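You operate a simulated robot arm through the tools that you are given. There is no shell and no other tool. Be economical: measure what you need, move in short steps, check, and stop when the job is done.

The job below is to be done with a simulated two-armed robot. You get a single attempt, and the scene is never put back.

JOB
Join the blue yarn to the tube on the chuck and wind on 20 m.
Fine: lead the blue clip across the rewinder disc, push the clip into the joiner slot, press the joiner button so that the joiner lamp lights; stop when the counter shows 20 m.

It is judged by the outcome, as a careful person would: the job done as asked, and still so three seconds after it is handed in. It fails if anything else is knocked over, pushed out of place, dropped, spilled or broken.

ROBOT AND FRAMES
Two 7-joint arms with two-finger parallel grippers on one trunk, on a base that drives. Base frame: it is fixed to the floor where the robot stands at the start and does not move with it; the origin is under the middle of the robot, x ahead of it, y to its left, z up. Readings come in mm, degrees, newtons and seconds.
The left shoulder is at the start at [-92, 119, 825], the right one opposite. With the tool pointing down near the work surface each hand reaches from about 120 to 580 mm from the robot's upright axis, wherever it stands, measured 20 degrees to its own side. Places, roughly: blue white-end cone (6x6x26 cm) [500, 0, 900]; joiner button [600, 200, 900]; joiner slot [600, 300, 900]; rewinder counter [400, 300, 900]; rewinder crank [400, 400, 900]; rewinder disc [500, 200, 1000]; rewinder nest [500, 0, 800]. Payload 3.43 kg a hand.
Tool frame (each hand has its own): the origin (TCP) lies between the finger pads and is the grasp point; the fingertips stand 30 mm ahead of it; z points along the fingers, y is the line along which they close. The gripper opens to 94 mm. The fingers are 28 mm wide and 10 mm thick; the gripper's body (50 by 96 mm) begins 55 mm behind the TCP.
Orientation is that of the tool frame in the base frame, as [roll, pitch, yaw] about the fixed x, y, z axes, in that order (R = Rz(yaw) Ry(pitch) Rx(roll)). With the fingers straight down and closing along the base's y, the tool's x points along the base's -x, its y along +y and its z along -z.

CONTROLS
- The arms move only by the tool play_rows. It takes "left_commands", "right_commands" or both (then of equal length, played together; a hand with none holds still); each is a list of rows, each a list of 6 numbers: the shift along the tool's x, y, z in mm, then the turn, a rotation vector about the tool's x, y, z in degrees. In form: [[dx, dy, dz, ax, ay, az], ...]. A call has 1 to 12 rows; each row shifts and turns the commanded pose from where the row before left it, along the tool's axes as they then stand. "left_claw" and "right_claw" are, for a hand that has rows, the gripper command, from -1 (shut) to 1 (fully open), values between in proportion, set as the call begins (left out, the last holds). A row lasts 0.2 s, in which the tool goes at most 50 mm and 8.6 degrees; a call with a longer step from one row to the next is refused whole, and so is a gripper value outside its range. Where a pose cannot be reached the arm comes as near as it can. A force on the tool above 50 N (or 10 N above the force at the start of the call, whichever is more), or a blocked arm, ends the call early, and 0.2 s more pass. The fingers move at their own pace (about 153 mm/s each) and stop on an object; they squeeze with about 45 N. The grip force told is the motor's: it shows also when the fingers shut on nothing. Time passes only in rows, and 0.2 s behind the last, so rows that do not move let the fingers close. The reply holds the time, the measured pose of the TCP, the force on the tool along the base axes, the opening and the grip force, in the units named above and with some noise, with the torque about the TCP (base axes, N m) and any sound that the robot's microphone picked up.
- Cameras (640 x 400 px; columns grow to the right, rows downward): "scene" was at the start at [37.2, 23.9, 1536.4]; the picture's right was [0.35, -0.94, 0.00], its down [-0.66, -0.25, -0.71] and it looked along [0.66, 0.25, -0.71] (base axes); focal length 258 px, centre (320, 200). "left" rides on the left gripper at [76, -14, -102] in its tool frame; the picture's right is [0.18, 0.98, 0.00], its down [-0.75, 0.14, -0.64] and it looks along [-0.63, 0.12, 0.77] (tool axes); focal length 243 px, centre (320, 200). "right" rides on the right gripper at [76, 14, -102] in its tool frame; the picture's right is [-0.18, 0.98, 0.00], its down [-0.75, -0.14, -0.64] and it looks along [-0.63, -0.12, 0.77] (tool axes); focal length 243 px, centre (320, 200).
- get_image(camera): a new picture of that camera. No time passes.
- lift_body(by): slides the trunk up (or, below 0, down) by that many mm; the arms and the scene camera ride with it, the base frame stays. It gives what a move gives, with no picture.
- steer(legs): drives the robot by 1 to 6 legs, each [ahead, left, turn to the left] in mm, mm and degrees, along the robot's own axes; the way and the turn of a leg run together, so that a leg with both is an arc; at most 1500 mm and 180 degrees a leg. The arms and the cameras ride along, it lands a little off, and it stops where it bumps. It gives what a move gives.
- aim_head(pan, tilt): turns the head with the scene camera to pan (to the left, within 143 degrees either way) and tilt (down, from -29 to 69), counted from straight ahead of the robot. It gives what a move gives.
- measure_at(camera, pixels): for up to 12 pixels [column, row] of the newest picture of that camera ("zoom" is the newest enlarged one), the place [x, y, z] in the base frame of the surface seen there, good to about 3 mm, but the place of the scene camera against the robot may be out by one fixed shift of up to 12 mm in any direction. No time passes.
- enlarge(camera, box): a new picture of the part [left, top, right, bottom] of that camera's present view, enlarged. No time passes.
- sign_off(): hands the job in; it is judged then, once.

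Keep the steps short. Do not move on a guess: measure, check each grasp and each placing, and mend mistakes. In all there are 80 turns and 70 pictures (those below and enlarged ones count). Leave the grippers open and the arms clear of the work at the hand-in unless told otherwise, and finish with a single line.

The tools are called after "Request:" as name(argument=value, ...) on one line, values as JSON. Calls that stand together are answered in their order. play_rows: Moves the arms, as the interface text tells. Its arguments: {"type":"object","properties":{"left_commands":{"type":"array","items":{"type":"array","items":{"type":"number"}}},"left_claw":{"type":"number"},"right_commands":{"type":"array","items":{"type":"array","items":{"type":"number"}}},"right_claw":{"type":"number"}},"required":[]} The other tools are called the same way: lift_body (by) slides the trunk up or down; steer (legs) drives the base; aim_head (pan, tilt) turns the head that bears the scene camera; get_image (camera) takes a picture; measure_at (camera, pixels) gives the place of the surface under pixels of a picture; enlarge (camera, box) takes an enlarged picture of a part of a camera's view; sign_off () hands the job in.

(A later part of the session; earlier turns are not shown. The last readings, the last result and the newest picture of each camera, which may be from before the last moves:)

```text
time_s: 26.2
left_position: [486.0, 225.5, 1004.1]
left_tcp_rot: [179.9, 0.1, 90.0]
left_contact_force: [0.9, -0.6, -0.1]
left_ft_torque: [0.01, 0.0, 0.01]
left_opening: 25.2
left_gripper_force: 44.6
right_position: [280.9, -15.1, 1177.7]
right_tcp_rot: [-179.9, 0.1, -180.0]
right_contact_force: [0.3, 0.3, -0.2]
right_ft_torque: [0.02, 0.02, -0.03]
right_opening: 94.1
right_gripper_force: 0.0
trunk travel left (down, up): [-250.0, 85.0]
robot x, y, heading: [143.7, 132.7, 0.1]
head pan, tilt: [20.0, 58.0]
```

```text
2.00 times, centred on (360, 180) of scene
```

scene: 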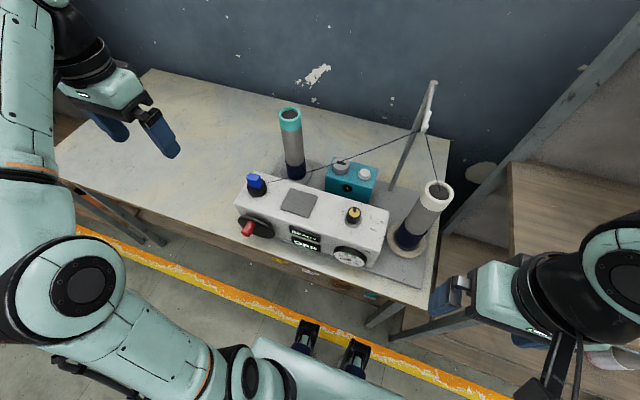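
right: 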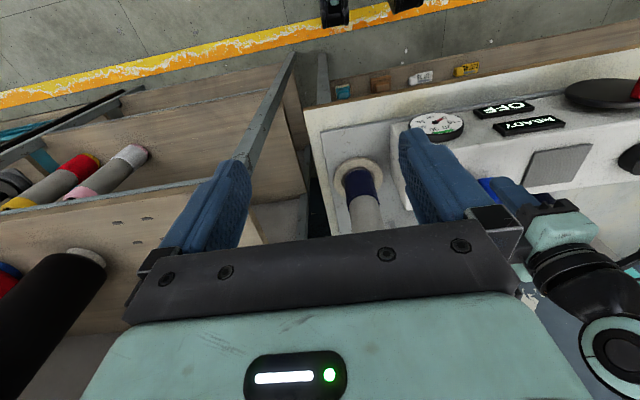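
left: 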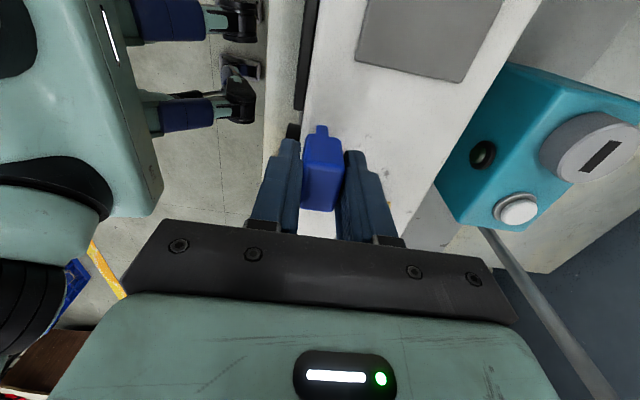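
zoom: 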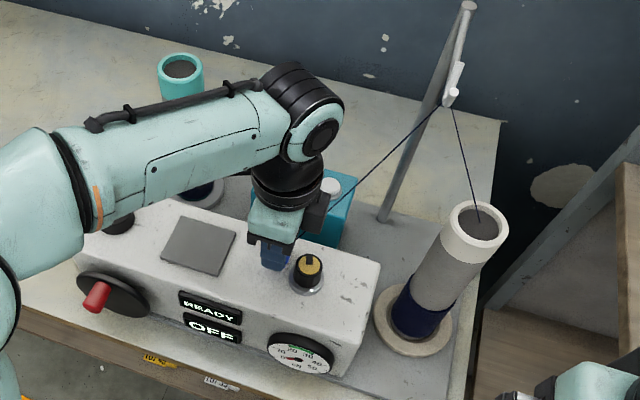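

The yarn is still straight. By cross-checking the cameras, the tongue tip is about 52 mm below the TCP, so my first pass was about 10 mm too high. I'll cross directly over the knob at TCP z≈1041, right and then back left.

Request:
play_rows(left_commands=[[0, 0, -20, 0, 0, 0], [0, -5, -17, 0, 0, 0], [-25, 0, 0, 0, 0, 0], [-25, 0, 0, 0, 0, 0], [-25, 0, 0, 0, 0, 0], [-20, 0, 0, 0, 0, 0], [0, 0, 0, 0, 0, 0]])

Request:
play_rows(left_commands=[[20, 0, 0, 0, 0, 0], [20, 0, 0, 0, 0, 0], [15, 0, 0, 0, 0, 0], [15, 0, 0, 0, 0, 0], [20, 0, 0, 0, 0, 0], [25, 0, 0, 0, 0, 0], [0, 0, 0, 0, 0, 0]])

Request:
enlarge(camera="scene", box=[270, 80, 450, 280])

```text
time_s: 27.8
left_position: [480.7, 130.4, 1041.9]
left_tcp_rot: [179.8, 0.0, 90.0]
left_contact_force: [-0.2, -0.8, -0.1]
left_ft_torque: [-0.01, 0.01, 0.0]
left_opening: 25.2
left_gripper_force: 44.9
right_position: [281.3, -14.9, 1176.2]
right_tcp_rot: [-179.9, 0.0, -180.0]
right_contact_force: [0.2, -0.4, 0.1]
right_ft_torque: [-0.03, -0.03, 0.01]
right_opening: 94.0
right_gripper_force: 0.1
trunk travel left (down, up): [-250.0, 85.0]
robot x, y, heading: [152.2, 134.2, 0.3]
head pan, tilt: [20.0, 58.0]
```

```text
time_s: 29.4
left_position: [480.5, 244.0, 1041.9]
left_tcp_rot: [-180.0, 0.0, 90.0]
left_contact_force: [-0.6, -0.1, -0.2]
left_ft_torque: [0.02, -0.03, 0.01]
left_opening: 25.2
left_gripper_force: 45.6
right_position: [280.8, -16.3, 1178.3]
right_tcp_rot: [-180.0, 0.1, -180.0]
right_contact_force: [0.1, -0.4, 0.3]
right_ft_torque: [0.01, 0.03, -0.02]
right_opening: 94.1
right_gripper_force: 0.2
trunk travel left (down, up): [-250.0, 85.0]
robot x, y, heading: [150.5, 130.2, 0.0]
head pan, tilt: [20.0, 58.0]
```

```text
2.00 times, centred on (360, 180) of scene
```

zoom: 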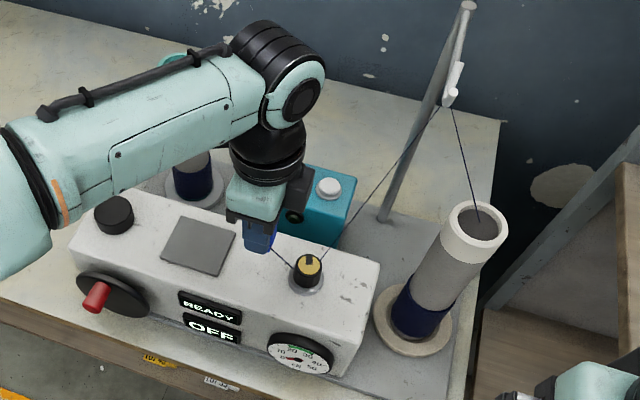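

Caught: the yarn now runs guide → disc → clip. Next I'll carry the clip toward the joiner slot, staying on the left of the disc, and measure the slot with the hand camera.

Request:
play_rows(left_commands=[[5, 20, -5, 0, 0, 0], [5, 25, -5, 0, 0, 0], [5, 25, 0, 0, 0, 0], [4, 25, 0, 0, 0, 0], [0, 20, 0, 0, 0, 0], [0, 0, 0, 0, 0, 0]])

Request:
enlarge(camera="left", box=[230, 40, 430, 220])

```text
time_s: 30.8
left_position: [597.5, 264.4, 1051.9]
left_tcp_rot: [-179.9, 0.0, 90.0]
left_contact_force: [0.1, 0.4, -0.2]
left_ft_torque: [-0.03, -0.02, 0.02]
left_opening: 25.2
left_gripper_force: 44.7
right_position: [280.3, -14.8, 1176.9]
right_tcp_rot: [-179.9, -0.1, 180.0]
right_contact_force: [-0.3, -0.6, -0.2]
right_ft_torque: [-0.01, -0.04, -0.02]
right_opening: 94.0
right_gripper_force: 0.1
trunk travel left (down, up): [-250.0, 85.0]
robot x, y, heading: [147.5, 136.8, 0.2]
head pan, tilt: [20.0, 58.0]
```

```text
2.22 times, centred on (330, 130) of left
```

zoom: 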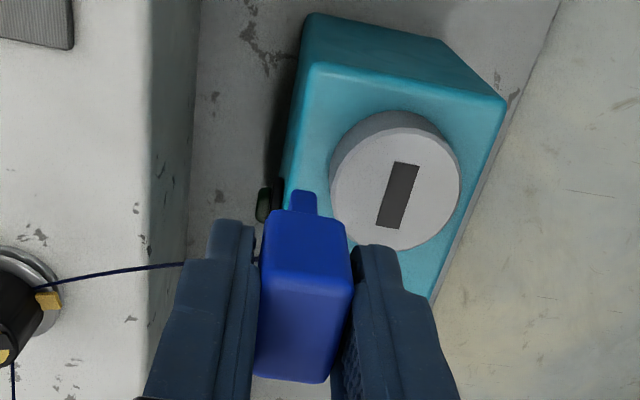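

Request:
measure_at(camera="zoom", pixels=[[397, 196], [394, 164], [418, 166], [378, 222], [402, 228], [331, 186], [460, 190], [398, 130], [390, 249], [305, 200], [293, 200], [317, 200]])

```text
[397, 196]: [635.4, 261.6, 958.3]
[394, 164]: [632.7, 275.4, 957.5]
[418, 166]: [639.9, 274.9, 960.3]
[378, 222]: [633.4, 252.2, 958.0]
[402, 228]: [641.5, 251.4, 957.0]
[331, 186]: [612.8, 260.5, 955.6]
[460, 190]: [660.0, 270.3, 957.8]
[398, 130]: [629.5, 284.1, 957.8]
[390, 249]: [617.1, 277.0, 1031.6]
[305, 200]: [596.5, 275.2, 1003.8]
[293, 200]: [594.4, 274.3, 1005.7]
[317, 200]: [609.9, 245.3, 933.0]
```

The slot centre is (637,263.5), 23.5 mm long along y and 7.6 mm wide. I'll move above it with the tongue tip about 10 mm over the slot and check the alignment.

Request:
play_rows(left_commands=[[0, 20, 0, 0, 0, 0], [0, 20, 0, 0, 0, 0], [0, 0, 15, 0, 0, 0], [0, 0, 12, 0, 0, 0], [0, 0, 0, 0, 0, 0]])

Request:
enlarge(camera="left", box=[280, 80, 370, 150])

Request:
enlarge(camera="scene", box=[310, 130, 390, 220])

```text
time_s: 32.0
left_position: [636.6, 264.7, 1023.8]
left_tcp_rot: [179.8, -0.1, 90.0]
left_contact_force: [-0.3, 0.7, -0.8]
left_ft_torque: [-0.03, -0.02, 0.01]
left_opening: 25.0
left_gripper_force: 44.5
right_position: [280.8, -14.8, 1176.8]
right_tcp_rot: [-180.0, -0.1, -180.0]
right_contact_force: [-0.6, -0.8, 0.3]
right_ft_torque: [0.01, -0.02, -0.03]
right_opening: 94.1
right_gripper_force: 0.0
trunk travel left (down, up): [-250.0, 85.0]
robot x, y, heading: [151.4, 133.9, 0.1]
head pan, tilt: [20.0, 58.0]
```

```text
5.71 times, centred on (325, 115) of left
```

zoom: 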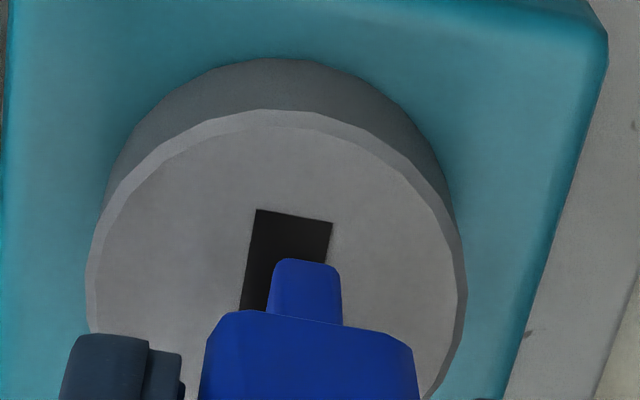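

```text
4.44 times, centred on (350, 175) of scene
```

zoom: 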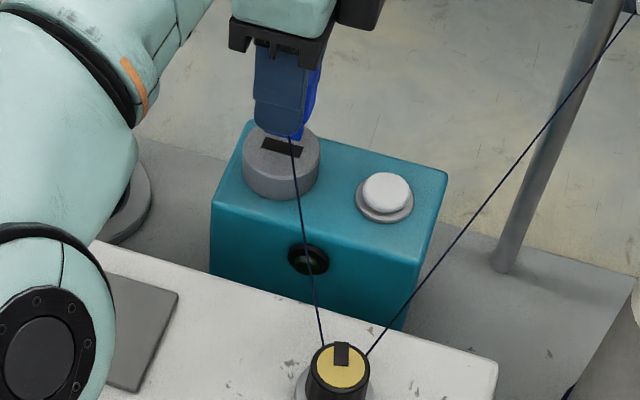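

Projecting both in the left view, the tongue sits about 1 mm too far in +x and 1.5 mm in +y relative to the slot. I'll correct that and descend slowly while watching the force.

Request:
play_rows(left_commands=[[-1.5, -1, 0, 0, 0, 0], [0, 0, 4, 0, 0, 0], [0, 0, 4, 0, 0, 0], [0, 0, 4, 0, 0, 0], [0, 0, 3, 0, 0, 0], [0, 0, 3, 0, 0, 0], [0, 0, 0, 0, 0, 0]])

Request:
enlarge(camera="left", box=[280, 80, 370, 150])

```text
time_s: 33.6
left_position: [635.1, 262.9, 1005.9]
left_tcp_rot: [-180.0, -0.1, 90.0]
left_contact_force: [0.2, 1.1, -1.1]
left_ft_torque: [-0.01, -0.01, -0.01]
left_opening: 25.2
left_gripper_force: 45.2
right_position: [280.7, -15.0, 1177.1]
right_tcp_rot: [180.0, 0.0, -180.0]
right_contact_force: [0.1, 0.5, -0.1]
right_ft_torque: [0.01, 0.01, -0.03]
right_opening: 93.8
right_gripper_force: 0.0
trunk travel left (down, up): [-250.0, 85.0]
robot x, y, heading: [151.3, 134.3, 0.2]
head pan, tilt: [20.0, 58.0]
```

```text
5.71 times, centred on (325, 115) of left
```

zoom: 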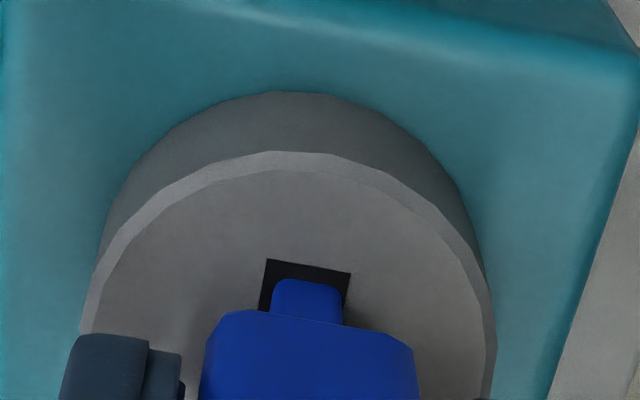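

No contact force, and the tongue is centred in the slot opening. I'll push it down slowly.

Request:
play_rows(left_commands=[[0, 0, 3, 0, 0, 0], [0, 0, 3, 0, 0, 0], [0, 0, 3, 0, 0, 0], [0, 0, 3, 0, 0, 0], [0, 0, 2, 0, 0, 0], [0, 0, 1, 0, 0, 0], [0, 0, 0, 0, 0, 0]])

Request:
enlarge(camera="left", box=[280, 80, 370, 150])

```text
time_s: 35.2
left_position: [634.5, 262.1, 991.9]
left_tcp_rot: [179.8, 0.0, 90.0]
left_contact_force: [-0.8, 1.5, -0.1]
left_ft_torque: [0.05, 0.02, -0.01]
left_opening: 25.1
left_gripper_force: 44.8
right_position: [280.2, -15.1, 1176.8]
right_tcp_rot: [179.9, 0.0, 180.0]
right_contact_force: [-0.7, 0.1, 0.0]
right_ft_torque: [0.02, -0.01, 0.01]
right_opening: 94.1
right_gripper_force: 0.0
trunk travel left (down, up): [-250.0, 85.0]
robot x, y, heading: [149.7, 134.2, 0.1]
head pan, tilt: [20.0, 58.0]
```

```text
5.71 times, centred on (325, 115) of left
```

zoom: 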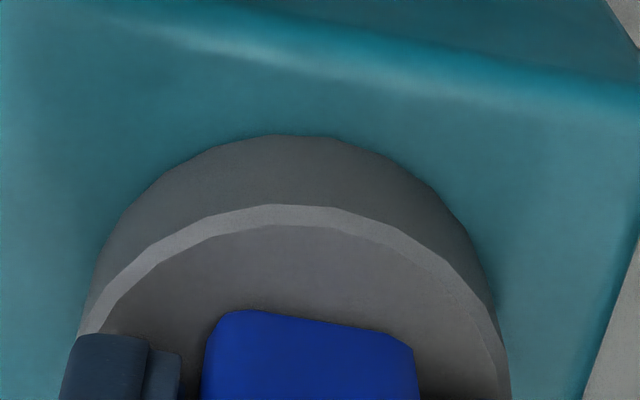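

The tongue is in the slot with no reaction force yet. I'll push on gently until the clip seats.

Request:
play_rows(left_commands=[[0, 0, 1.5, 0, 0, 0], [0, 0, 1.5, 0, 0, 0], [0, 0, 1.5, 0, 0, 0], [0, 0, 0, 0, 0, 0]])

```text
time_s: 36.2
left_position: [636.2, 263.3, 989.9]
left_tcp_rot: [179.4, 0.1, 90.2]
left_contact_force: [3.3, 4.7, 31.9]
left_ft_torque: [0.22, 0.0, 0.02]
left_opening: 24.9
left_gripper_force: 44.5
right_position: [279.2, -16.5, 1176.9]
right_tcp_rot: [179.9, 0.0, 179.9]
right_contact_force: [-0.4, 0.1, 0.9]
right_ft_torque: [-0.01, -0.03, 0.0]
right_opening: 94.0
right_gripper_force: 0.0
trunk travel left (down, up): [-250.0, 85.0]
robot x, y, heading: [147.4, 134.4, -0.3]
head pan, tilt: [20.0, 58.0]
```

It is seated with 32 N of reaction. I'll relax the push, open the fingers and rise straight up.

Request:
play_rows(left_commands=[[0, 0, -2.5, 0, 0, 0], [0, 0, 0, 0, 0, 0]])

Request:
play_rows(left_commands=[[0, 0, 0, 0, 0, 0], [0, 0, 0, 0, 0, 0], [0, 0, -15, 0, 0, 0], [0, 0, -25, 0, 0, 0], [0, 0, -25, 0, 0, 0], [0, 0, -25, 0, 0, 0], [0, 0, 0, 0, 0, 0]], left_claw=0.1)

Request:
get_image(camera="left")

Request:
enlarge(camera="scene", box=[230, 130, 410, 290])

```text
time_s: 36.8
left_position: [636.1, 263.5, 989.9]
left_tcp_rot: [179.8, 0.0, 90.0]
left_contact_force: [4.7, 3.0, 23.4]
left_ft_torque: [0.1, -0.09, 0.0]
left_opening: 25.0
left_gripper_force: 44.7
right_position: [280.1, -15.8, 1179.2]
right_tcp_rot: [-180.0, 0.1, 180.0]
right_contact_force: [-1.0, -0.7, 0.0]
right_ft_torque: [0.01, 0.02, 0.0]
right_opening: 94.2
right_gripper_force: 0.0
trunk travel left (down, up): [-250.0, 85.0]
robot x, y, heading: [149.2, 134.4, 0.1]
head pan, tilt: [20.0, 58.0]
```

```text
time_s: 38.4
left_position: [624.6, 260.0, 1066.9]
left_tcp_rot: [179.8, 0.0, 90.0]
left_contact_force: [-0.4, -0.1, -0.2]
left_ft_torque: [0.02, 0.03, 0.01]
left_opening: 51.7
left_gripper_force: 0.0
left hand out of reach, approached as far as the arm can: row 6
right_position: [281.1, -16.1, 1177.6]
right_tcp_rot: [-180.0, 0.0, -179.9]
right_contact_force: [-0.8, 0.4, 0.5]
right_ft_torque: [0.01, 0.02, 0.01]
right_opening: 94.2
right_gripper_force: 0.1
trunk travel left (down, up): [-250.0, 85.0]
robot x, y, heading: [147.7, 133.3, 0.2]
head pan, tilt: [20.0, 58.0]
```

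```text
27 pictures are left
```

left: 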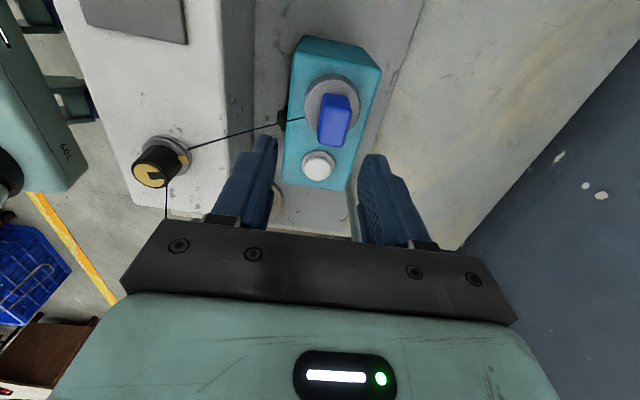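

```text
2.50 times, centred on (320, 210) of scene
```

zoom: 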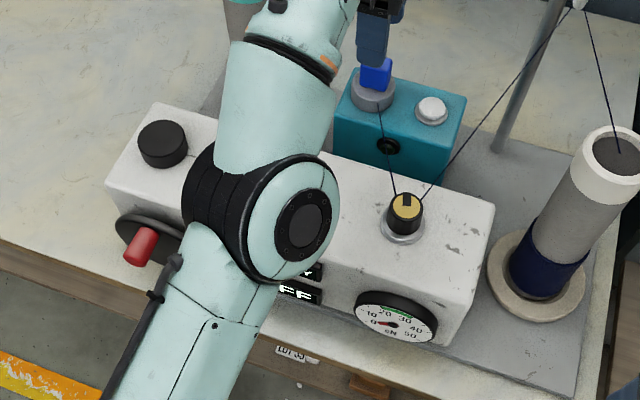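

The clip stands in the slot and the yarn runs across the disc. I'll measure the button at (318,163) in the left picture.

Request:
measure_at(camera="left", pixels=[[318, 160], [305, 160], [331, 165], [318, 174], [334, 100], [334, 140]])

```text
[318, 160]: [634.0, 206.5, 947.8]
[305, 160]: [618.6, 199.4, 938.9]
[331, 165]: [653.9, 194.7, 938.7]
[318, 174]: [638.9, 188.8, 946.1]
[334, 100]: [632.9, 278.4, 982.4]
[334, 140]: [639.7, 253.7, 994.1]
```

The button centre is about (636,197) with its top at z≈947. I'll shut the fingers and move to just above it.

Request:
play_rows(left_commands=[[-32, 2, 0, 0, 0, 0], [-31, 3, 10, 0, 0, 0], [0, 3, 20, 0, 0, 0], [0, 3, 20, 0, 0, 0], [0, 0, 0, 0, 0, 0]], left_claw=-1)

Request:
get_image(camera="left")

```text
time_s: 39.6
left_position: [629.2, 208.8, 1017.7]
left_tcp_rot: [179.9, 0.0, 90.0]
left_contact_force: [-0.5, -0.8, 0.3]
left_ft_torque: [0.02, 0.02, 0.0]
left_opening: 0.0
left_gripper_force: 32.7
left hand out of reach, approached as far as the arm can: row 1, 2
right_position: [280.6, -15.7, 1177.5]
right_tcp_rot: [180.0, -0.1, 180.0]
right_contact_force: [-0.7, -0.7, 0.0]
right_ft_torque: [-0.01, 0.02, 0.03]
right_opening: 94.1
right_gripper_force: 0.1
trunk travel left (down, up): [-250.0, 85.0]
robot x, y, heading: [149.3, 136.9, 0.5]
head pan, tilt: [20.0, 58.0]
```

```text
25 pictures are left
```

left: 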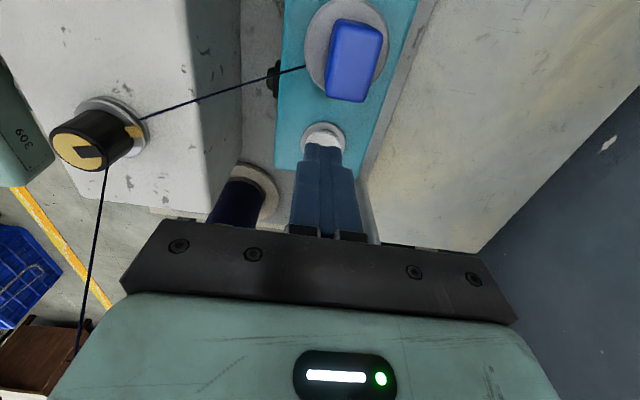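

The fingers are shut and close to the button. I'll centre over (635,197) and descend until the tips are about 6 mm above it.

Request:
play_rows(left_commands=[[-6, 3, 10, 0, 0, 0], [-6, 3, 12, 0, 0, 0], [0, 0, 11, 0, 0, 0], [0, 0, 0, 0, 0, 0]])

Request:
enlarge(camera="left", box=[260, 60, 400, 180])

```text
time_s: 40.6
left_position: [635.3, 196.4, 985.0]
left_tcp_rot: [179.8, 0.1, 90.0]
left_contact_force: [-0.2, -0.1, 0.2]
left_ft_torque: [-0.04, -0.01, 0.01]
left_opening: 0.0
left_gripper_force: 33.1
right_position: [280.7, -14.0, 1177.2]
right_tcp_rot: [179.9, 0.0, 180.0]
right_contact_force: [-0.6, 1.0, -0.3]
right_ft_torque: [-0.02, -0.03, 0.01]
right_opening: 93.9
right_gripper_force: 0.0
trunk travel left (down, up): [-250.0, 85.0]
robot x, y, heading: [150.3, 133.3, 0.2]
head pan, tilt: [20.0, 58.0]
```

```text
3.33 times, centred on (330, 120) of left
```

zoom: 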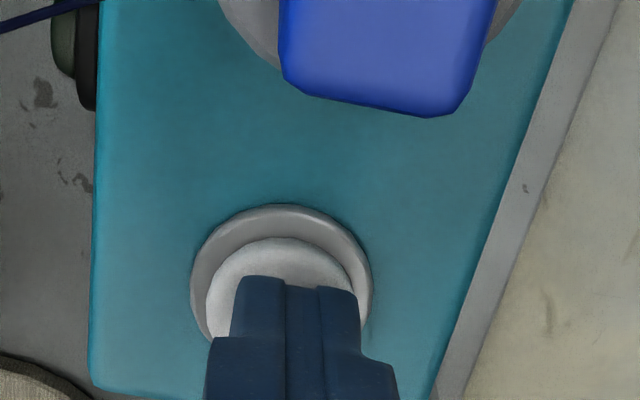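

The fingertips are right above the white button. I'll press slowly until I feel it.

Request:
play_rows(left_commands=[[0, 0, 3, 0, 0, 0], [0, 0, 3, 0, 0, 0], [0, 0, 2, 0, 0, 0], [0, 0, 2, 0, 0, 0], [0, 0, 2, 0, 0, 0], [0, 0, 0, 0, 0, 0]])

Request:
enlarge(camera="scene", box=[230, 130, 410, 290])

```text
time_s: 42.0
left_position: [635.3, 197.2, 974.3]
left_tcp_rot: [179.8, 0.1, 90.0]
left_contact_force: [0.7, 1.6, 7.6]
left_ft_torque: [0.06, -0.02, -0.07]
left_opening: 0.0
left_gripper_force: 33.3
right_position: [280.3, -15.0, 1176.0]
right_tcp_rot: [179.9, 0.0, 179.9]
right_contact_force: [-0.3, 0.7, -1.0]
right_ft_torque: [0.0, -0.03, -0.02]
right_opening: 94.2
right_gripper_force: 0.1
trunk travel left (down, up): [-250.0, 85.0]
robot x, y, heading: [145.9, 134.0, -0.1]
head pan, tilt: [20.0, 58.0]
heard: click
```

```text
2.50 times, centred on (320, 210) of scene
```

zoom: 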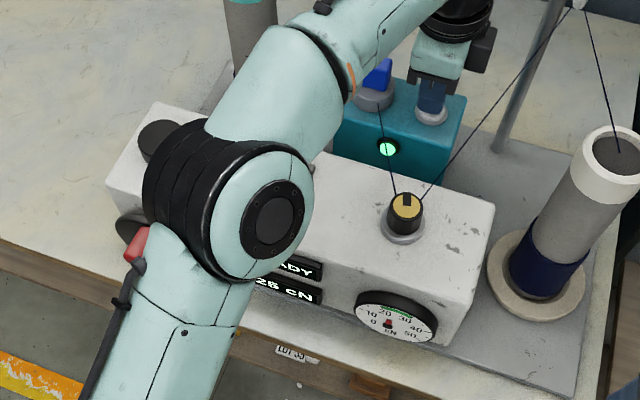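

A click, the joiner lamp is lit green, and the display now reads "26 cN". I'll rise and withdraw to the crank side.

Request:
play_rows(left_commands=[[0, 0, -20, 0, 0, 0], [0, 0, -25, 0, 0, 0], [0, -25, -10, 0, 0, 0], [30, -35, -10, 0, 0, 0], [35, -35, -10, 0, 0, 0], [40, -30, -10, 0, 0, 0], [40, -30, -10, 0, 0, 0], [40, -30, 0, 0, 0, 0], [40, -30, 0, 0, 0, 0], [30, -30, 0, 0, 0, 0], [0, -20, 0, 0, 0, 0], [0, 0, 0, 0, 0, 0]])

Request:
play_rows(left_commands=[[0, 0, 0, 0, 0, -8.2], [0, 0, 0, 0, 0, -8.2], [0, 0, 0, 0, 0, -8.2], [0, 0, 0, 0, 0, -8.2], [0, 0, 0, 0, 0, -8.2], [0, 0, 0, 0, 0, -8.2], [0, 0, 0, 0, 0, -8.2], [0, 0, 0, 0, 0, -8.2], [0, 0, 0, 0, 0, -8.2], [0, 0, 0, 0, 0, -8.2], [0, 0, 0, 0, 0, -8]], left_claw=0.1)

Request:
get_image(camera="left")

Request:
enlarge(camera="scene", box=[220, 120, 400, 290])

```text
refused: row 5 steps farther than a row can; nothing moved
```

```text
time_s: 44.4
left_position: [635.3, 197.0, 972.3]
left_tcp_rot: [-180.0, 0.2, -179.8]
left_contact_force: [0.6, 0.0, 0.1]
left_ft_torque: [0.01, 0.0, 0.01]
left_opening: 51.7
left_gripper_force: 0.0
right_position: [281.6, -15.1, 1177.7]
right_tcp_rot: [-180.0, 0.0, -180.0]
right_contact_force: [0.3, -0.7, -0.1]
right_ft_torque: [0.02, 0.01, -0.02]
right_opening: 94.0
right_gripper_force: 0.0
trunk travel left (down, up): [-250.0, 85.0]
robot x, y, heading: [151.1, 133.6, 0.1]
head pan, tilt: [20.0, 58.0]
```

```text
22 pictures are left
```

left: 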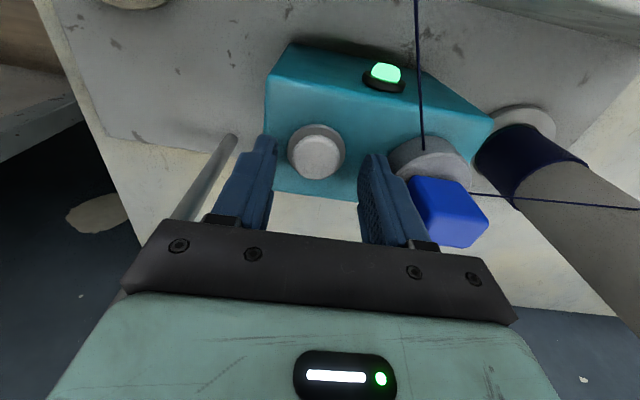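

```text
2.35 times, centred on (310, 205) of scene
```

zoom: 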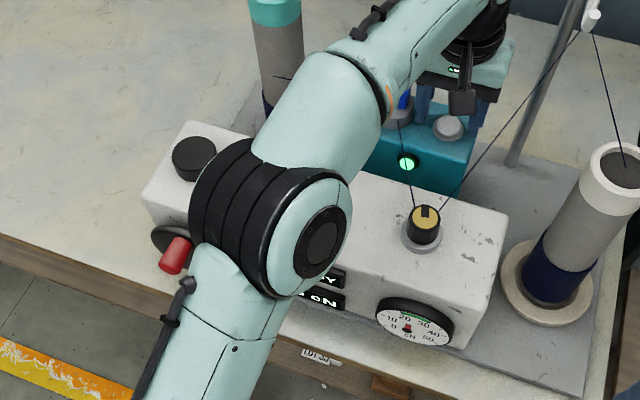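

The first call was refused, so the hand turned in place above the button; nothing was touched, and the clip, lamp and yarn are intact. Now I'll rise straight up and withdraw toward the crank in smaller steps.

Request:
play_rows(left_commands=[[0, 0, -25, 0, 0, 0], [0, 0, -25, 0, 0, 0], [10, 15, -25, 0, 0, 0], [30, 30, -10, 0, 0, 0], [30, 30, -10, 0, 0, 0], [35, 30, 0, 0, 0, 0], [35, 30, 0, 0, 0, 0], [35, 30, 0, 0, 0, 0], [35, 30, 0, 0, 0, 0], [35, 30, 0, 0, 0, 0], [35, 10, 0, 0, 0, 0], [0, 0, 0, 0, 0, 0]])

Request:
get_image(camera="left")

Request:
enlarge(camera="scene", box=[220, 120, 400, 290])

```text
time_s: 47.0
left_position: [356.0, 434.1, 1067.2]
left_tcp_rot: [-180.0, 0.1, 180.0]
left_contact_force: [0.2, 0.5, -0.5]
left_ft_torque: [0.05, 0.01, 0.0]
left_opening: 51.8
left_gripper_force: 0.1
right_position: [281.9, -14.8, 1177.3]
right_tcp_rot: [180.0, 0.0, -180.0]
right_contact_force: [0.3, 0.5, -0.3]
right_ft_torque: [-0.02, 0.01, 0.02]
right_opening: 93.9
right_gripper_force: 0.2
trunk travel left (down, up): [-250.0, 85.0]
robot x, y, heading: [148.6, 135.8, 0.3]
head pan, tilt: [20.0, 58.0]
```

```text
20 pictures are left
```

left: 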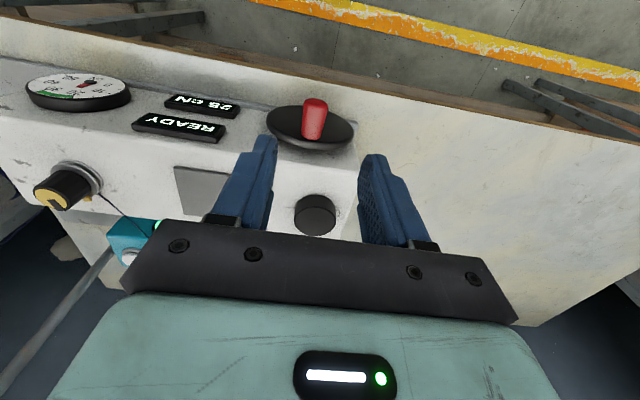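

```text
2.35 times, centred on (310, 205) of scene
```

zoom: 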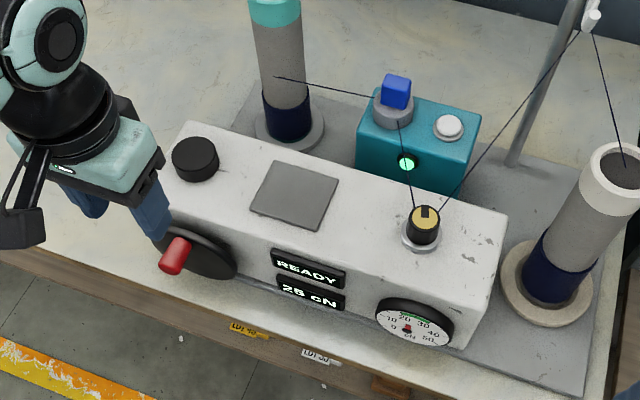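

The yarn now runs disc → joiner → tube and the tension is in the green. I'll measure the crank from the left camera.

Request:
enlarge(camera="left", box=[250, 80, 370, 170])

```text
4.44 times, centred on (310, 125) of left
```

zoom: 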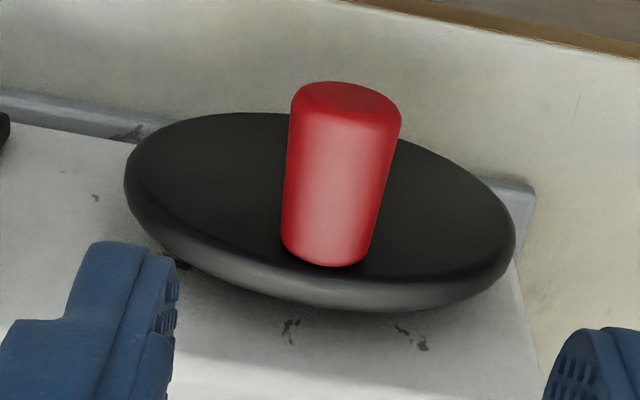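

Request:
measure_at(camera="zoom", pixels=[[345, 100], [340, 180], [325, 250], [290, 180], [385, 180], [135, 185], [510, 230], [220, 170], [460, 200], [330, 285], [330, 305], [230, 118]])

```text
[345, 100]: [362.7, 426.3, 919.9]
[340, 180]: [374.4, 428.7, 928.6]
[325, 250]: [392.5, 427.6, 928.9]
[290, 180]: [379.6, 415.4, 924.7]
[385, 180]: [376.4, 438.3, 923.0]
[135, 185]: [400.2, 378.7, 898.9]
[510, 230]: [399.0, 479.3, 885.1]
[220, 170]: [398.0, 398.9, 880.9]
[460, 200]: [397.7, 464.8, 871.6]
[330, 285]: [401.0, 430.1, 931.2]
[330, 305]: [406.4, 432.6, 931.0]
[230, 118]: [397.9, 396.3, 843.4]
```

The crank disc centre is about (y 429, z 882) with radius 50. The handle is at the top: axis y≈427, z≈917, x 362–397, diameter about 24. I'll lower the open fingers around the handle at x=367.

Request:
play_rows(left_commands=[[-11, -7, 30, 0, 0, 0], [0, 0, 35, 0, 0, 0], [0, 0, 35, 0, 0, 0], [0, 0, 25, 0, 0, 0], [0, 0, 17, 0, 0, 0], [0, 0, 0, 0, 0, 0]], left_claw=0.2)

Request:
get_image(camera="left")

```text
time_s: 48.4
left_position: [366.2, 424.8, 925.7]
left_tcp_rot: [180.0, 0.1, -179.9]
left_contact_force: [0.2, -0.3, -0.6]
left_ft_torque: [-0.02, -0.01, 0.01]
left_opening: 56.3
left_gripper_force: 0.1
right_position: [279.3, -14.9, 1177.1]
right_tcp_rot: [180.0, 0.0, -180.0]
right_contact_force: [1.4, -0.4, -0.5]
right_ft_torque: [0.01, 0.0, -0.03]
right_opening: 94.0
right_gripper_force: 0.1
trunk travel left (down, up): [-250.0, 85.0]
robot x, y, heading: [147.9, 134.2, 0.3]
head pan, tilt: [20.0, 58.0]
```

```text
17 pictures are left
```

left: 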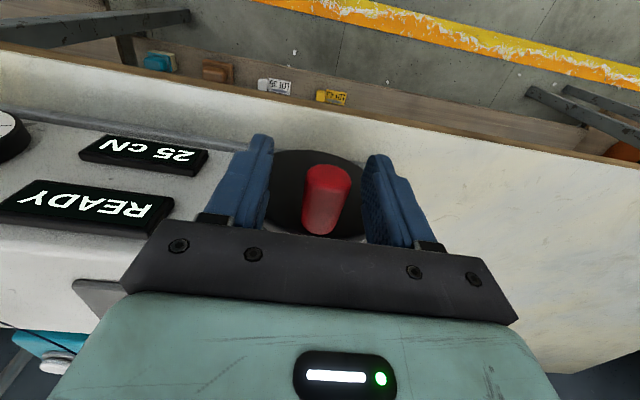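

The handle lies between the pads, and the display reads READY / 25 cN. I'll close on it and then test a quarter turn clockwise (top toward -y).

Request:
play_rows(left_commands=[[0, 0, 0, 0, 0, 0], [0, 0, 0, 0, 0, 0], [0, 0, 0, 0, 0, 0]], left_claw=-1)

Request:
play_rows(left_commands=[[0, -9, 1.7, 0, 0, 0], [0, -8.3, 3.9, 0, 0, 0], [0, -6.9, 5.9, 0, 0, 0], [0, -5.2, 7.5, 0, 0, 0], [0, -3, 8.6, 0, 0, 0], [0, -0.7, 9.1, 0, 0, 0], [0, 0, 0, 0, 0, 0]])

Request:
get_image(camera="left")

```text
time_s: 49.2
left_position: [364.6, 424.4, 924.2]
left_tcp_rot: [-180.0, 0.0, 179.9]
left_contact_force: [0.2, 2.7, 4.1]
left_ft_torque: [0.09, 0.1, 0.14]
left_opening: 26.6
left_gripper_force: 45.1
right_position: [281.3, -15.3, 1178.0]
right_tcp_rot: [-180.0, 0.0, 180.0]
right_contact_force: [-1.1, -0.4, 0.0]
right_ft_torque: [-0.02, 0.0, -0.01]
right_opening: 94.1
right_gripper_force: 0.1
trunk travel left (down, up): [-250.0, 85.0]
robot x, y, heading: [148.5, 134.8, 0.1]
head pan, tilt: [20.0, 58.0]
```

```text
time_s: 50.8
left_position: [367.1, 386.9, 887.6]
left_tcp_rot: [-179.9, 0.0, 179.9]
left_contact_force: [7.7, -30.9, -1.0]
left_ft_torque: [-0.28, -1.08, 0.48]
left_opening: 25.8
left_gripper_force: 45.3
right_position: [282.4, -19.1, 1175.8]
right_tcp_rot: [179.8, 0.0, -180.0]
right_contact_force: [-0.3, -0.5, -0.6]
right_ft_torque: [-0.01, 0.01, -0.02]
right_opening: 94.1
right_gripper_force: 0.1
trunk travel left (down, up): [-250.0, 85.0]
robot x, y, heading: [147.8, 131.2, 0.0]
head pan, tilt: [20.0, 58.0]
```

```text
16 pictures are left
```

left: 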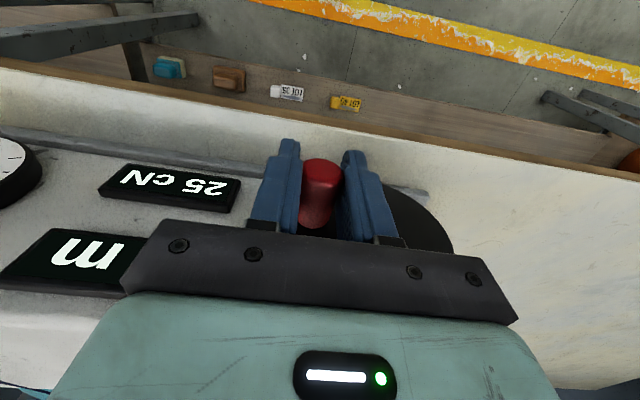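

The counter has switched to metres. The side force shows the true radius is nearer 40 mm than 35. I'll read the counter.

Request:
enlarge(camera="scene", box=[260, 200, 390, 280])

```text
4.92 times, centred on (325, 240) of scene
```

zoom: 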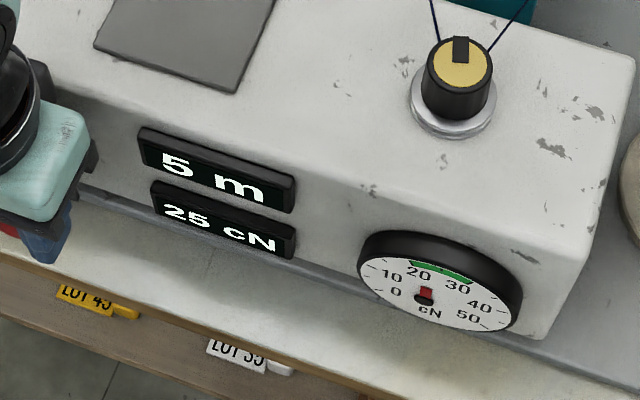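

The counter shows 5 m after about 90°, so one full clockwise turn is about 20 m, and the tension stays in the green at 25 cN. I'll continue to the bottom of the circle with the radius corrected to 40.

Request:
play_rows(left_commands=[[0, -3.5, 8, 0, 0, 0], [0, 0, 6, 0, 0, 0], [0, 4, 9.6, 0, 0, 0], [0, 6.3, 8.3, 0, 0, 0], [0, 8.3, 6.3, 0, 0, 0], [0, 9.6, 4, 0, 0, 0], [0, 10.4, 1.4, 0, 0, 0], [0, 0, 0, 0, 0, 0]])

Request:
enlarge(camera="scene", box=[260, 200, 390, 280])

```text
time_s: 51.7
left_position: [366.7, 390.3, 867.2]
left_tcp_rot: [179.9, 0.5, 179.8]
left_contact_force: [-6.9, -10.3, 22.2]
left_ft_torque: [0.89, 0.13, 0.33]
left_opening: 25.6
left_gripper_force: 45.3
right_position: [279.8, -15.9, 1177.1]
right_tcp_rot: [179.9, 0.0, 180.0]
right_contact_force: [0.9, 0.2, 0.0]
right_ft_torque: [0.0, 0.0, 0.04]
right_opening: 94.1
right_gripper_force: 0.1
trunk travel left (down, up): [-250.0, 85.0]
robot x, y, heading: [148.9, 134.8, -0.0]
head pan, tilt: [20.0, 58.0]
stopped in row 4 (left hand): the force on the tool passed its limit at 65 N (the readings are from after the stop); the commanded pose is now the measured one
```

```text
4.92 times, centred on (325, 240) of scene
```

zoom: 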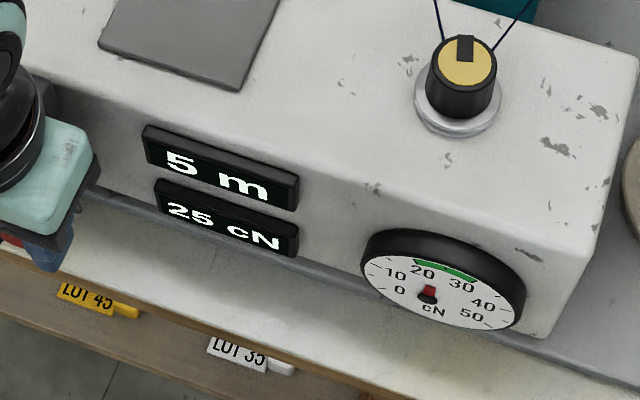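

It stopped at 65 N with the counter still at 5 m, so the fingers may have slid along the handle. I'll look through the left camera.

Request:
get_image(camera="left")

```text
13 pictures are left
```

left: 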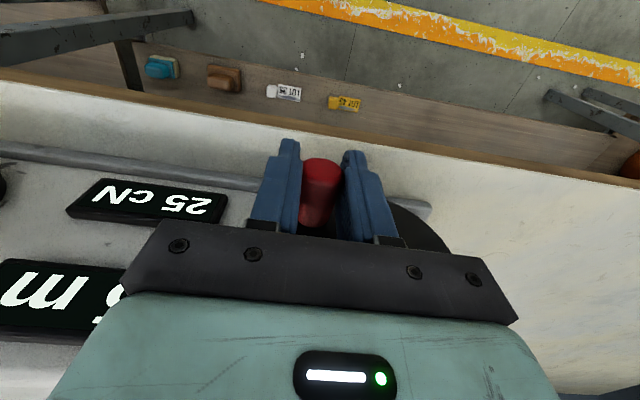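

The handle is still seated in the fingers; the 0.9 N·m torque shows grip friction resisting the handle's rotation. I'll re-grip to release that wind-up, then go on in smaller steps.

Request:
play_rows(left_commands=[[0, 0, 0, 0, 0, 0], [0, 0, 0, 0, 0, 0]], left_claw=-0.3)

Request:
play_rows(left_commands=[[0, 0, 0, 0, 0, 0], [0, 0, 0, 0, 0, 0], [0, 0, 0, 0, 0, 0]], left_claw=-1)

```text
time_s: 52.3
left_position: [368.2, 391.8, 867.4]
left_tcp_rot: [179.8, 0.5, 179.8]
left_contact_force: [-8.9, -11.2, 25.5]
left_ft_torque: [1.1, -1.28, -0.22]
left_opening: 32.9
left_gripper_force: 0.0
right_position: [279.5, -17.2, 1177.0]
right_tcp_rot: [180.0, 0.1, 179.9]
right_contact_force: [0.5, -0.1, 1.1]
right_ft_torque: [-0.02, -0.01, 0.01]
right_opening: 94.0
right_gripper_force: 0.2
trunk travel left (down, up): [-250.0, 85.0]
robot x, y, heading: [148.6, 135.1, 0.2]
head pan, tilt: [20.0, 58.0]
```

```text
time_s: 53.1
left_position: [367.7, 392.1, 867.0]
left_tcp_rot: [179.7, 0.5, 179.8]
left_contact_force: [-8.2, -11.6, 34.0]
left_ft_torque: [1.34, -0.94, -0.31]
left_opening: 25.3
left_gripper_force: 44.3
right_position: [279.9, -16.8, 1176.9]
right_tcp_rot: [179.8, 0.1, 180.0]
right_contact_force: [0.7, 0.7, 0.0]
right_ft_torque: [0.02, 0.01, 0.0]
right_opening: 94.3
right_gripper_force: 0.0
trunk travel left (down, up): [-250.0, 85.0]
robot x, y, heading: [149.9, 134.2, 0.5]
head pan, tilt: [20.0, 58.0]
```

The upward force persists with the fingers open. The torque places the contact near (399,411,924): the gripper body rests on the crank disc's rim. I'll open slightly, back out 3 mm and tilt the hand 30° so its body leans away from the disc.

Request:
play_rows(left_commands=[[0, 0, -2, 0, 0, 0], [4, 0, 0, 0, 0, 0], [0, 0, 0, 0, -7.5, 0], [0, 0, 0, 0, -7.5, 0], [0, 0, 0, 0, -7.5, 0], [0, 0, 0, 0, -7.5, 0], [0, 0, 0, 0, 0, 0]], left_claw=-0.25)

Request:
get_image(camera="left")

```text
time_s: 54.5
left_position: [372.2, 399.8, 868.2]
left_tcp_rot: [-179.8, 25.4, -179.6]
left_contact_force: [-19.1, -2.3, 8.2]
left_ft_torque: [0.34, 0.17, 0.35]
left_opening: 35.8
left_gripper_force: 0.3
left hand out of reach, approached as far as the arm can: row 5, 6
right_position: [279.5, -14.7, 1177.7]
right_tcp_rot: [180.0, -0.2, -180.0]
right_contact_force: [0.4, 0.6, -0.2]
right_ft_torque: [-0.01, 0.01, 0.0]
right_opening: 93.6
right_gripper_force: 0.0
trunk travel left (down, up): [-250.0, 85.0]
robot x, y, heading: [149.1, 136.3, 0.2]
head pan, tilt: [20.0, 58.0]
stopped in row 6 (left hand): the force on the tool passed its limit at 64 N (the readings are from after the stop); the commanded pose is now the measured one
```

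```text
12 pictures are left
```

left: 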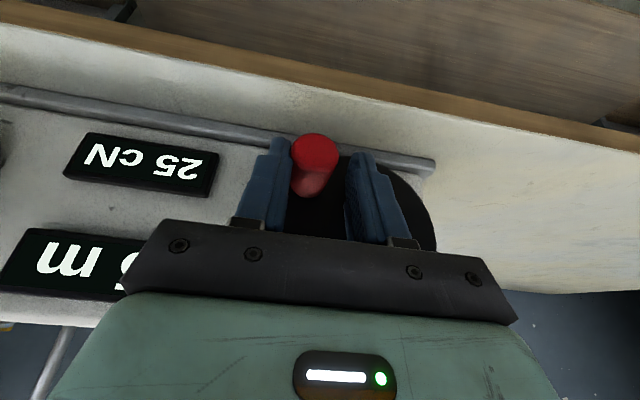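

The arm ran out of reach while tilting this close to the robot. I'll withdraw the hand up and back along its axis, then drive the robot back 120 mm for a better posture.

Request:
play_rows(left_commands=[[0, 0, -10, 0, 0, 0], [0, 0, -25, 0, 0, 0], [0, 0, -35, 0, 0, 0], [0, 0, -35, 0, 0, 0], [0, 0, 0, 0, 0, 0]])

Request:
steer(legs=[[-120, 0, 0]])

```text
time_s: 55.7
left_position: [334.5, 402.9, 965.4]
left_tcp_rot: [-179.7, 25.6, -179.9]
left_contact_force: [0.1, 0.0, 0.2]
left_ft_torque: [-0.01, -0.01, -0.02]
left_opening: 35.4
left_gripper_force: 0.0
left hand out of reach, approached as far as the arm can: row 1
right_position: [281.6, -16.6, 1176.8]
right_tcp_rot: [179.9, 0.1, -180.0]
right_contact_force: [-0.6, 0.1, 0.0]
right_ft_torque: [-0.02, -0.02, -0.02]
right_opening: 93.7
right_gripper_force: 0.1
trunk travel left (down, up): [-250.0, 85.0]
robot x, y, heading: [146.9, 133.4, 0.1]
head pan, tilt: [20.0, 58.0]
```

```text
time_s: 56.9
left_position: [215.4, 402.6, 964.7]
left_tcp_rot: [-179.7, 25.9, -179.7]
left_contact_force: [-1.0, 0.7, -0.2]
left_ft_torque: [-0.02, -0.03, 0.0]
left_opening: 35.4
left_gripper_force: 0.2
right_position: [163.2, -14.8, 1176.4]
right_tcp_rot: [180.0, 0.1, -179.9]
right_contact_force: [-0.2, 0.1, -0.2]
right_ft_torque: [0.01, -0.04, 0.03]
right_opening: 93.7
right_gripper_force: 0.1
trunk travel left (down, up): [-250.0, 85.0]
robot x, y, heading: [33.8, 133.8, 0.4]
head pan, tilt: [20.0, 58.0]
```

The drive back worked. I'll add tilt to about 45° and move toward the crank to view the handle and counter.

Request:
play_rows(left_commands=[[0, 0, 0, 0, -6.5, 0], [0, 0, 0, 0, -6.5, 0], [0, 0, 0, 0, -6.2, 0], [0, -8, 20, 0, 0, 0], [0, -8, 20, 0, 0, 0], [0, 0, 0, 0, 0, 0]], left_claw=0.2)

Request:
get_image(camera="left")

```text
time_s: 58.3
left_position: [274.4, 410.2, 974.1]
left_tcp_rot: [-179.7, 44.9, -179.7]
left_contact_force: [0.3, -0.4, -0.4]
left_ft_torque: [-0.03, 0.01, -0.02]
left_opening: 56.2
left_gripper_force: 0.0
left hand out of reach, approached as far as the arm can: row 1, 2, 3, 4
right_position: [162.4, -14.1, 1178.4]
right_tcp_rot: [-179.9, 0.0, 179.9]
right_contact_force: [0.0, -0.7, 0.6]
right_ft_torque: [0.01, -0.02, -0.02]
right_opening: 93.8
right_gripper_force: 0.1
trunk travel left (down, up): [-250.0, 85.0]
robot x, y, heading: [26.2, 132.0, 0.3]
head pan, tilt: [20.0, 58.0]
```

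```text
11 pictures are left
```

left: 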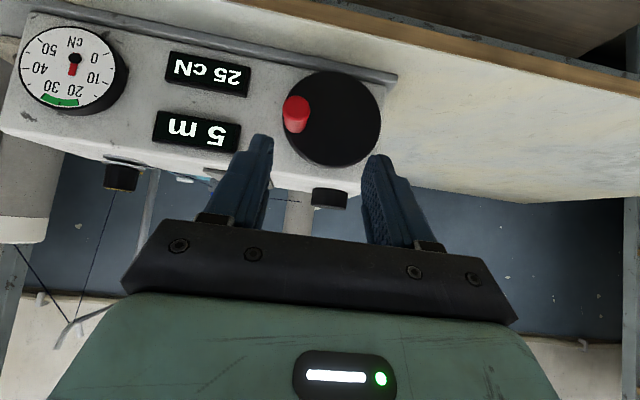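

Now I have a good view of the crank face and the counter (5 m, 25 cN). I'll measure the handle and the disc rim.

Request:
measure_at(camera="left", pixels=[[296, 106], [296, 118], [294, 128], [335, 110], [284, 120], [380, 120], [330, 71], [337, 164], [310, 108], [286, 105], [331, 118]])

```text
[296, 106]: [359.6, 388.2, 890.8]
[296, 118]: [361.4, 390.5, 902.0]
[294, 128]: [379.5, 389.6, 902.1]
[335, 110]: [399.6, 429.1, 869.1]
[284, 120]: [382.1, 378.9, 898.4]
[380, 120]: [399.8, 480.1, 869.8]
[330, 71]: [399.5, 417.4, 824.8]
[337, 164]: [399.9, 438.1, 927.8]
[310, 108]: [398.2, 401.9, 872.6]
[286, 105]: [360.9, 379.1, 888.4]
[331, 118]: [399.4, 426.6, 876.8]
```

The handle axis is now at y≈390.5, z≈890, and the disc centre at (429,878) with radius about 40. I'll approach along the tool axis to TCP (362, 390.5, 892).

Request:
play_rows(left_commands=[[-4, -10, 15, 0, 0, 0], [0, -9.7, 20, 0, 0, 0], [0, 0, 25, 0, 0, 0], [0, 0, 25, 0, 0, 0], [0, 0, 20, 0, 0, 0], [0, 0, 15, 0, 0, 0], [0, 0, 0, 0, 0, 0]])

```text
time_s: 59.9
left_position: [360.6, 389.1, 889.5]
left_tcp_rot: [-179.7, 45.1, -179.6]
left_contact_force: [0.0, -0.8, 0.4]
left_ft_torque: [-0.01, -0.01, -0.07]
left_opening: 56.5
left_gripper_force: 0.0
right_position: [162.2, -14.9, 1177.1]
right_tcp_rot: [180.0, 0.0, -180.0]
right_contact_force: [0.7, 0.2, 0.4]
right_ft_torque: [0.0, 0.01, -0.03]
right_opening: 94.0
right_gripper_force: 0.0
trunk travel left (down, up): [-250.0, 85.0]
robot x, y, heading: [28.9, 131.8, 0.1]
head pan, tilt: [20.0, 58.0]
```

No contact. I'll close on the handle.

Request:
play_rows(left_commands=[[0, 0, 0, 0, 0, 0], [0, 0, 0, 0, 0, 0], [0, 0, 0, 0, 0, 0]], left_claw=-1)

```text
time_s: 60.7
left_position: [359.7, 389.5, 888.6]
left_tcp_rot: [-179.6, 45.0, -179.7]
left_contact_force: [1.4, 0.3, -1.3]
left_ft_torque: [0.01, -0.05, 0.07]
left_opening: 28.4
left_gripper_force: 45.3
right_position: [161.6, -14.5, 1177.8]
right_tcp_rot: [179.9, 0.0, 179.9]
right_contact_force: [0.1, 0.7, -0.7]
right_ft_torque: [0.01, 0.0, -0.01]
right_opening: 94.0
right_gripper_force: 0.0
trunk travel left (down, up): [-250.0, 85.0]
robot x, y, heading: [28.3, 135.8, 0.1]
head pan, tilt: [20.0, 58.0]
```

Gripped at 28 mm opening. I'll turn clockwise from about 75° to 180°, in 15° steps.

Request:
play_rows(left_commands=[[7.8, -1.5, 7.8, 0, 0, 0], [7.5, 1.4, 7.5, 0, 0, 0], [7, 4.1, 7, 0, 0, 0], [6, 6.5, 6, 0, 0, 0], [4.6, 8.5, 4.6, 0, 0, 0], [2.9, 9.9, 2.9, 0, 0, 0], [1, 10.6, 1, 0, 0, 0], [0, 0, 0, 0, 0, 0]])

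Request:
get_image(camera="left")

```text
time_s: 62.5
left_position: [360.1, 425.4, 837.0]
left_tcp_rot: [-179.6, 44.8, -179.7]
left_contact_force: [6.2, -17.3, 3.1]
left_ft_torque: [0.71, -0.2, 0.01]
left_opening: 25.8
left_gripper_force: 44.8
right_position: [162.6, -17.0, 1175.9]
right_tcp_rot: [179.8, -0.1, 180.0]
right_contact_force: [-0.1, -0.4, -0.1]
right_ft_torque: [-0.04, -0.03, 0.0]
right_opening: 94.0
right_gripper_force: 0.0
trunk travel left (down, up): [-250.0, 85.0]
robot x, y, heading: [29.6, 136.3, 0.1]
head pan, tilt: [20.0, 58.0]
```

```text
10 pictures are left
```

left: 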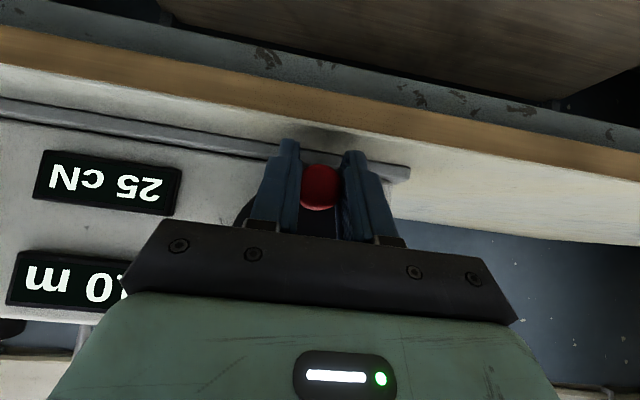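

The counter shows 10 m at half a turn, so it is 20 m per turn. I'll continue to about 270°.

Request:
play_rows(left_commands=[[-1, 10.6, -1, 0, 0, 0], [-2.9, 9.9, -2.9, 0, 0, 0], [-4.6, 8.5, -4.6, 0, 0, 0], [-6, 6.5, -6, 0, 0, 0], [-7, 4.1, -7, 0, 0, 0], [-7.5, 1.4, -7.5, 0, 0, 0], [0, 0, 0, 0, 0, 0]])

Request:
enlarge(camera="scene", box=[260, 100, 450, 260])

```text
time_s: 64.1
left_position: [358.1, 470.4, 876.9]
left_tcp_rot: [-179.6, 44.7, -179.4]
left_contact_force: [1.5, -2.9, -13.8]
left_ft_torque: [0.53, 0.84, -0.01]
left_opening: 25.8
left_gripper_force: 44.5
right_position: [161.9, -14.8, 1178.5]
right_tcp_rot: [-180.0, -0.1, -180.0]
right_contact_force: [0.2, -0.3, 0.3]
right_ft_torque: [0.02, 0.02, -0.02]
right_opening: 94.2
right_gripper_force: 0.0
trunk travel left (down, up): [-250.0, 85.0]
robot x, y, heading: [24.0, 132.9, -0.2]
head pan, tilt: [20.0, 58.0]
```

```text
2.50 times, centred on (355, 180) of scene
```

zoom: 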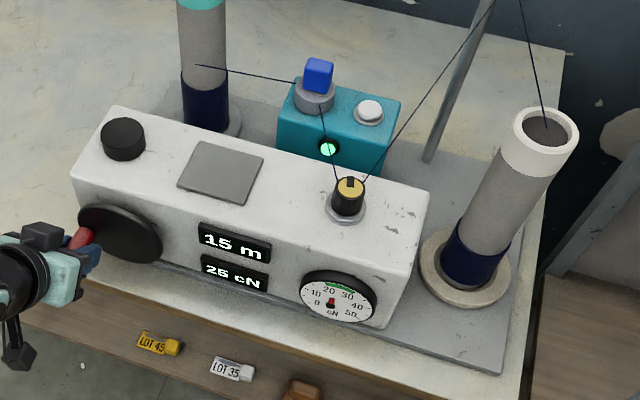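

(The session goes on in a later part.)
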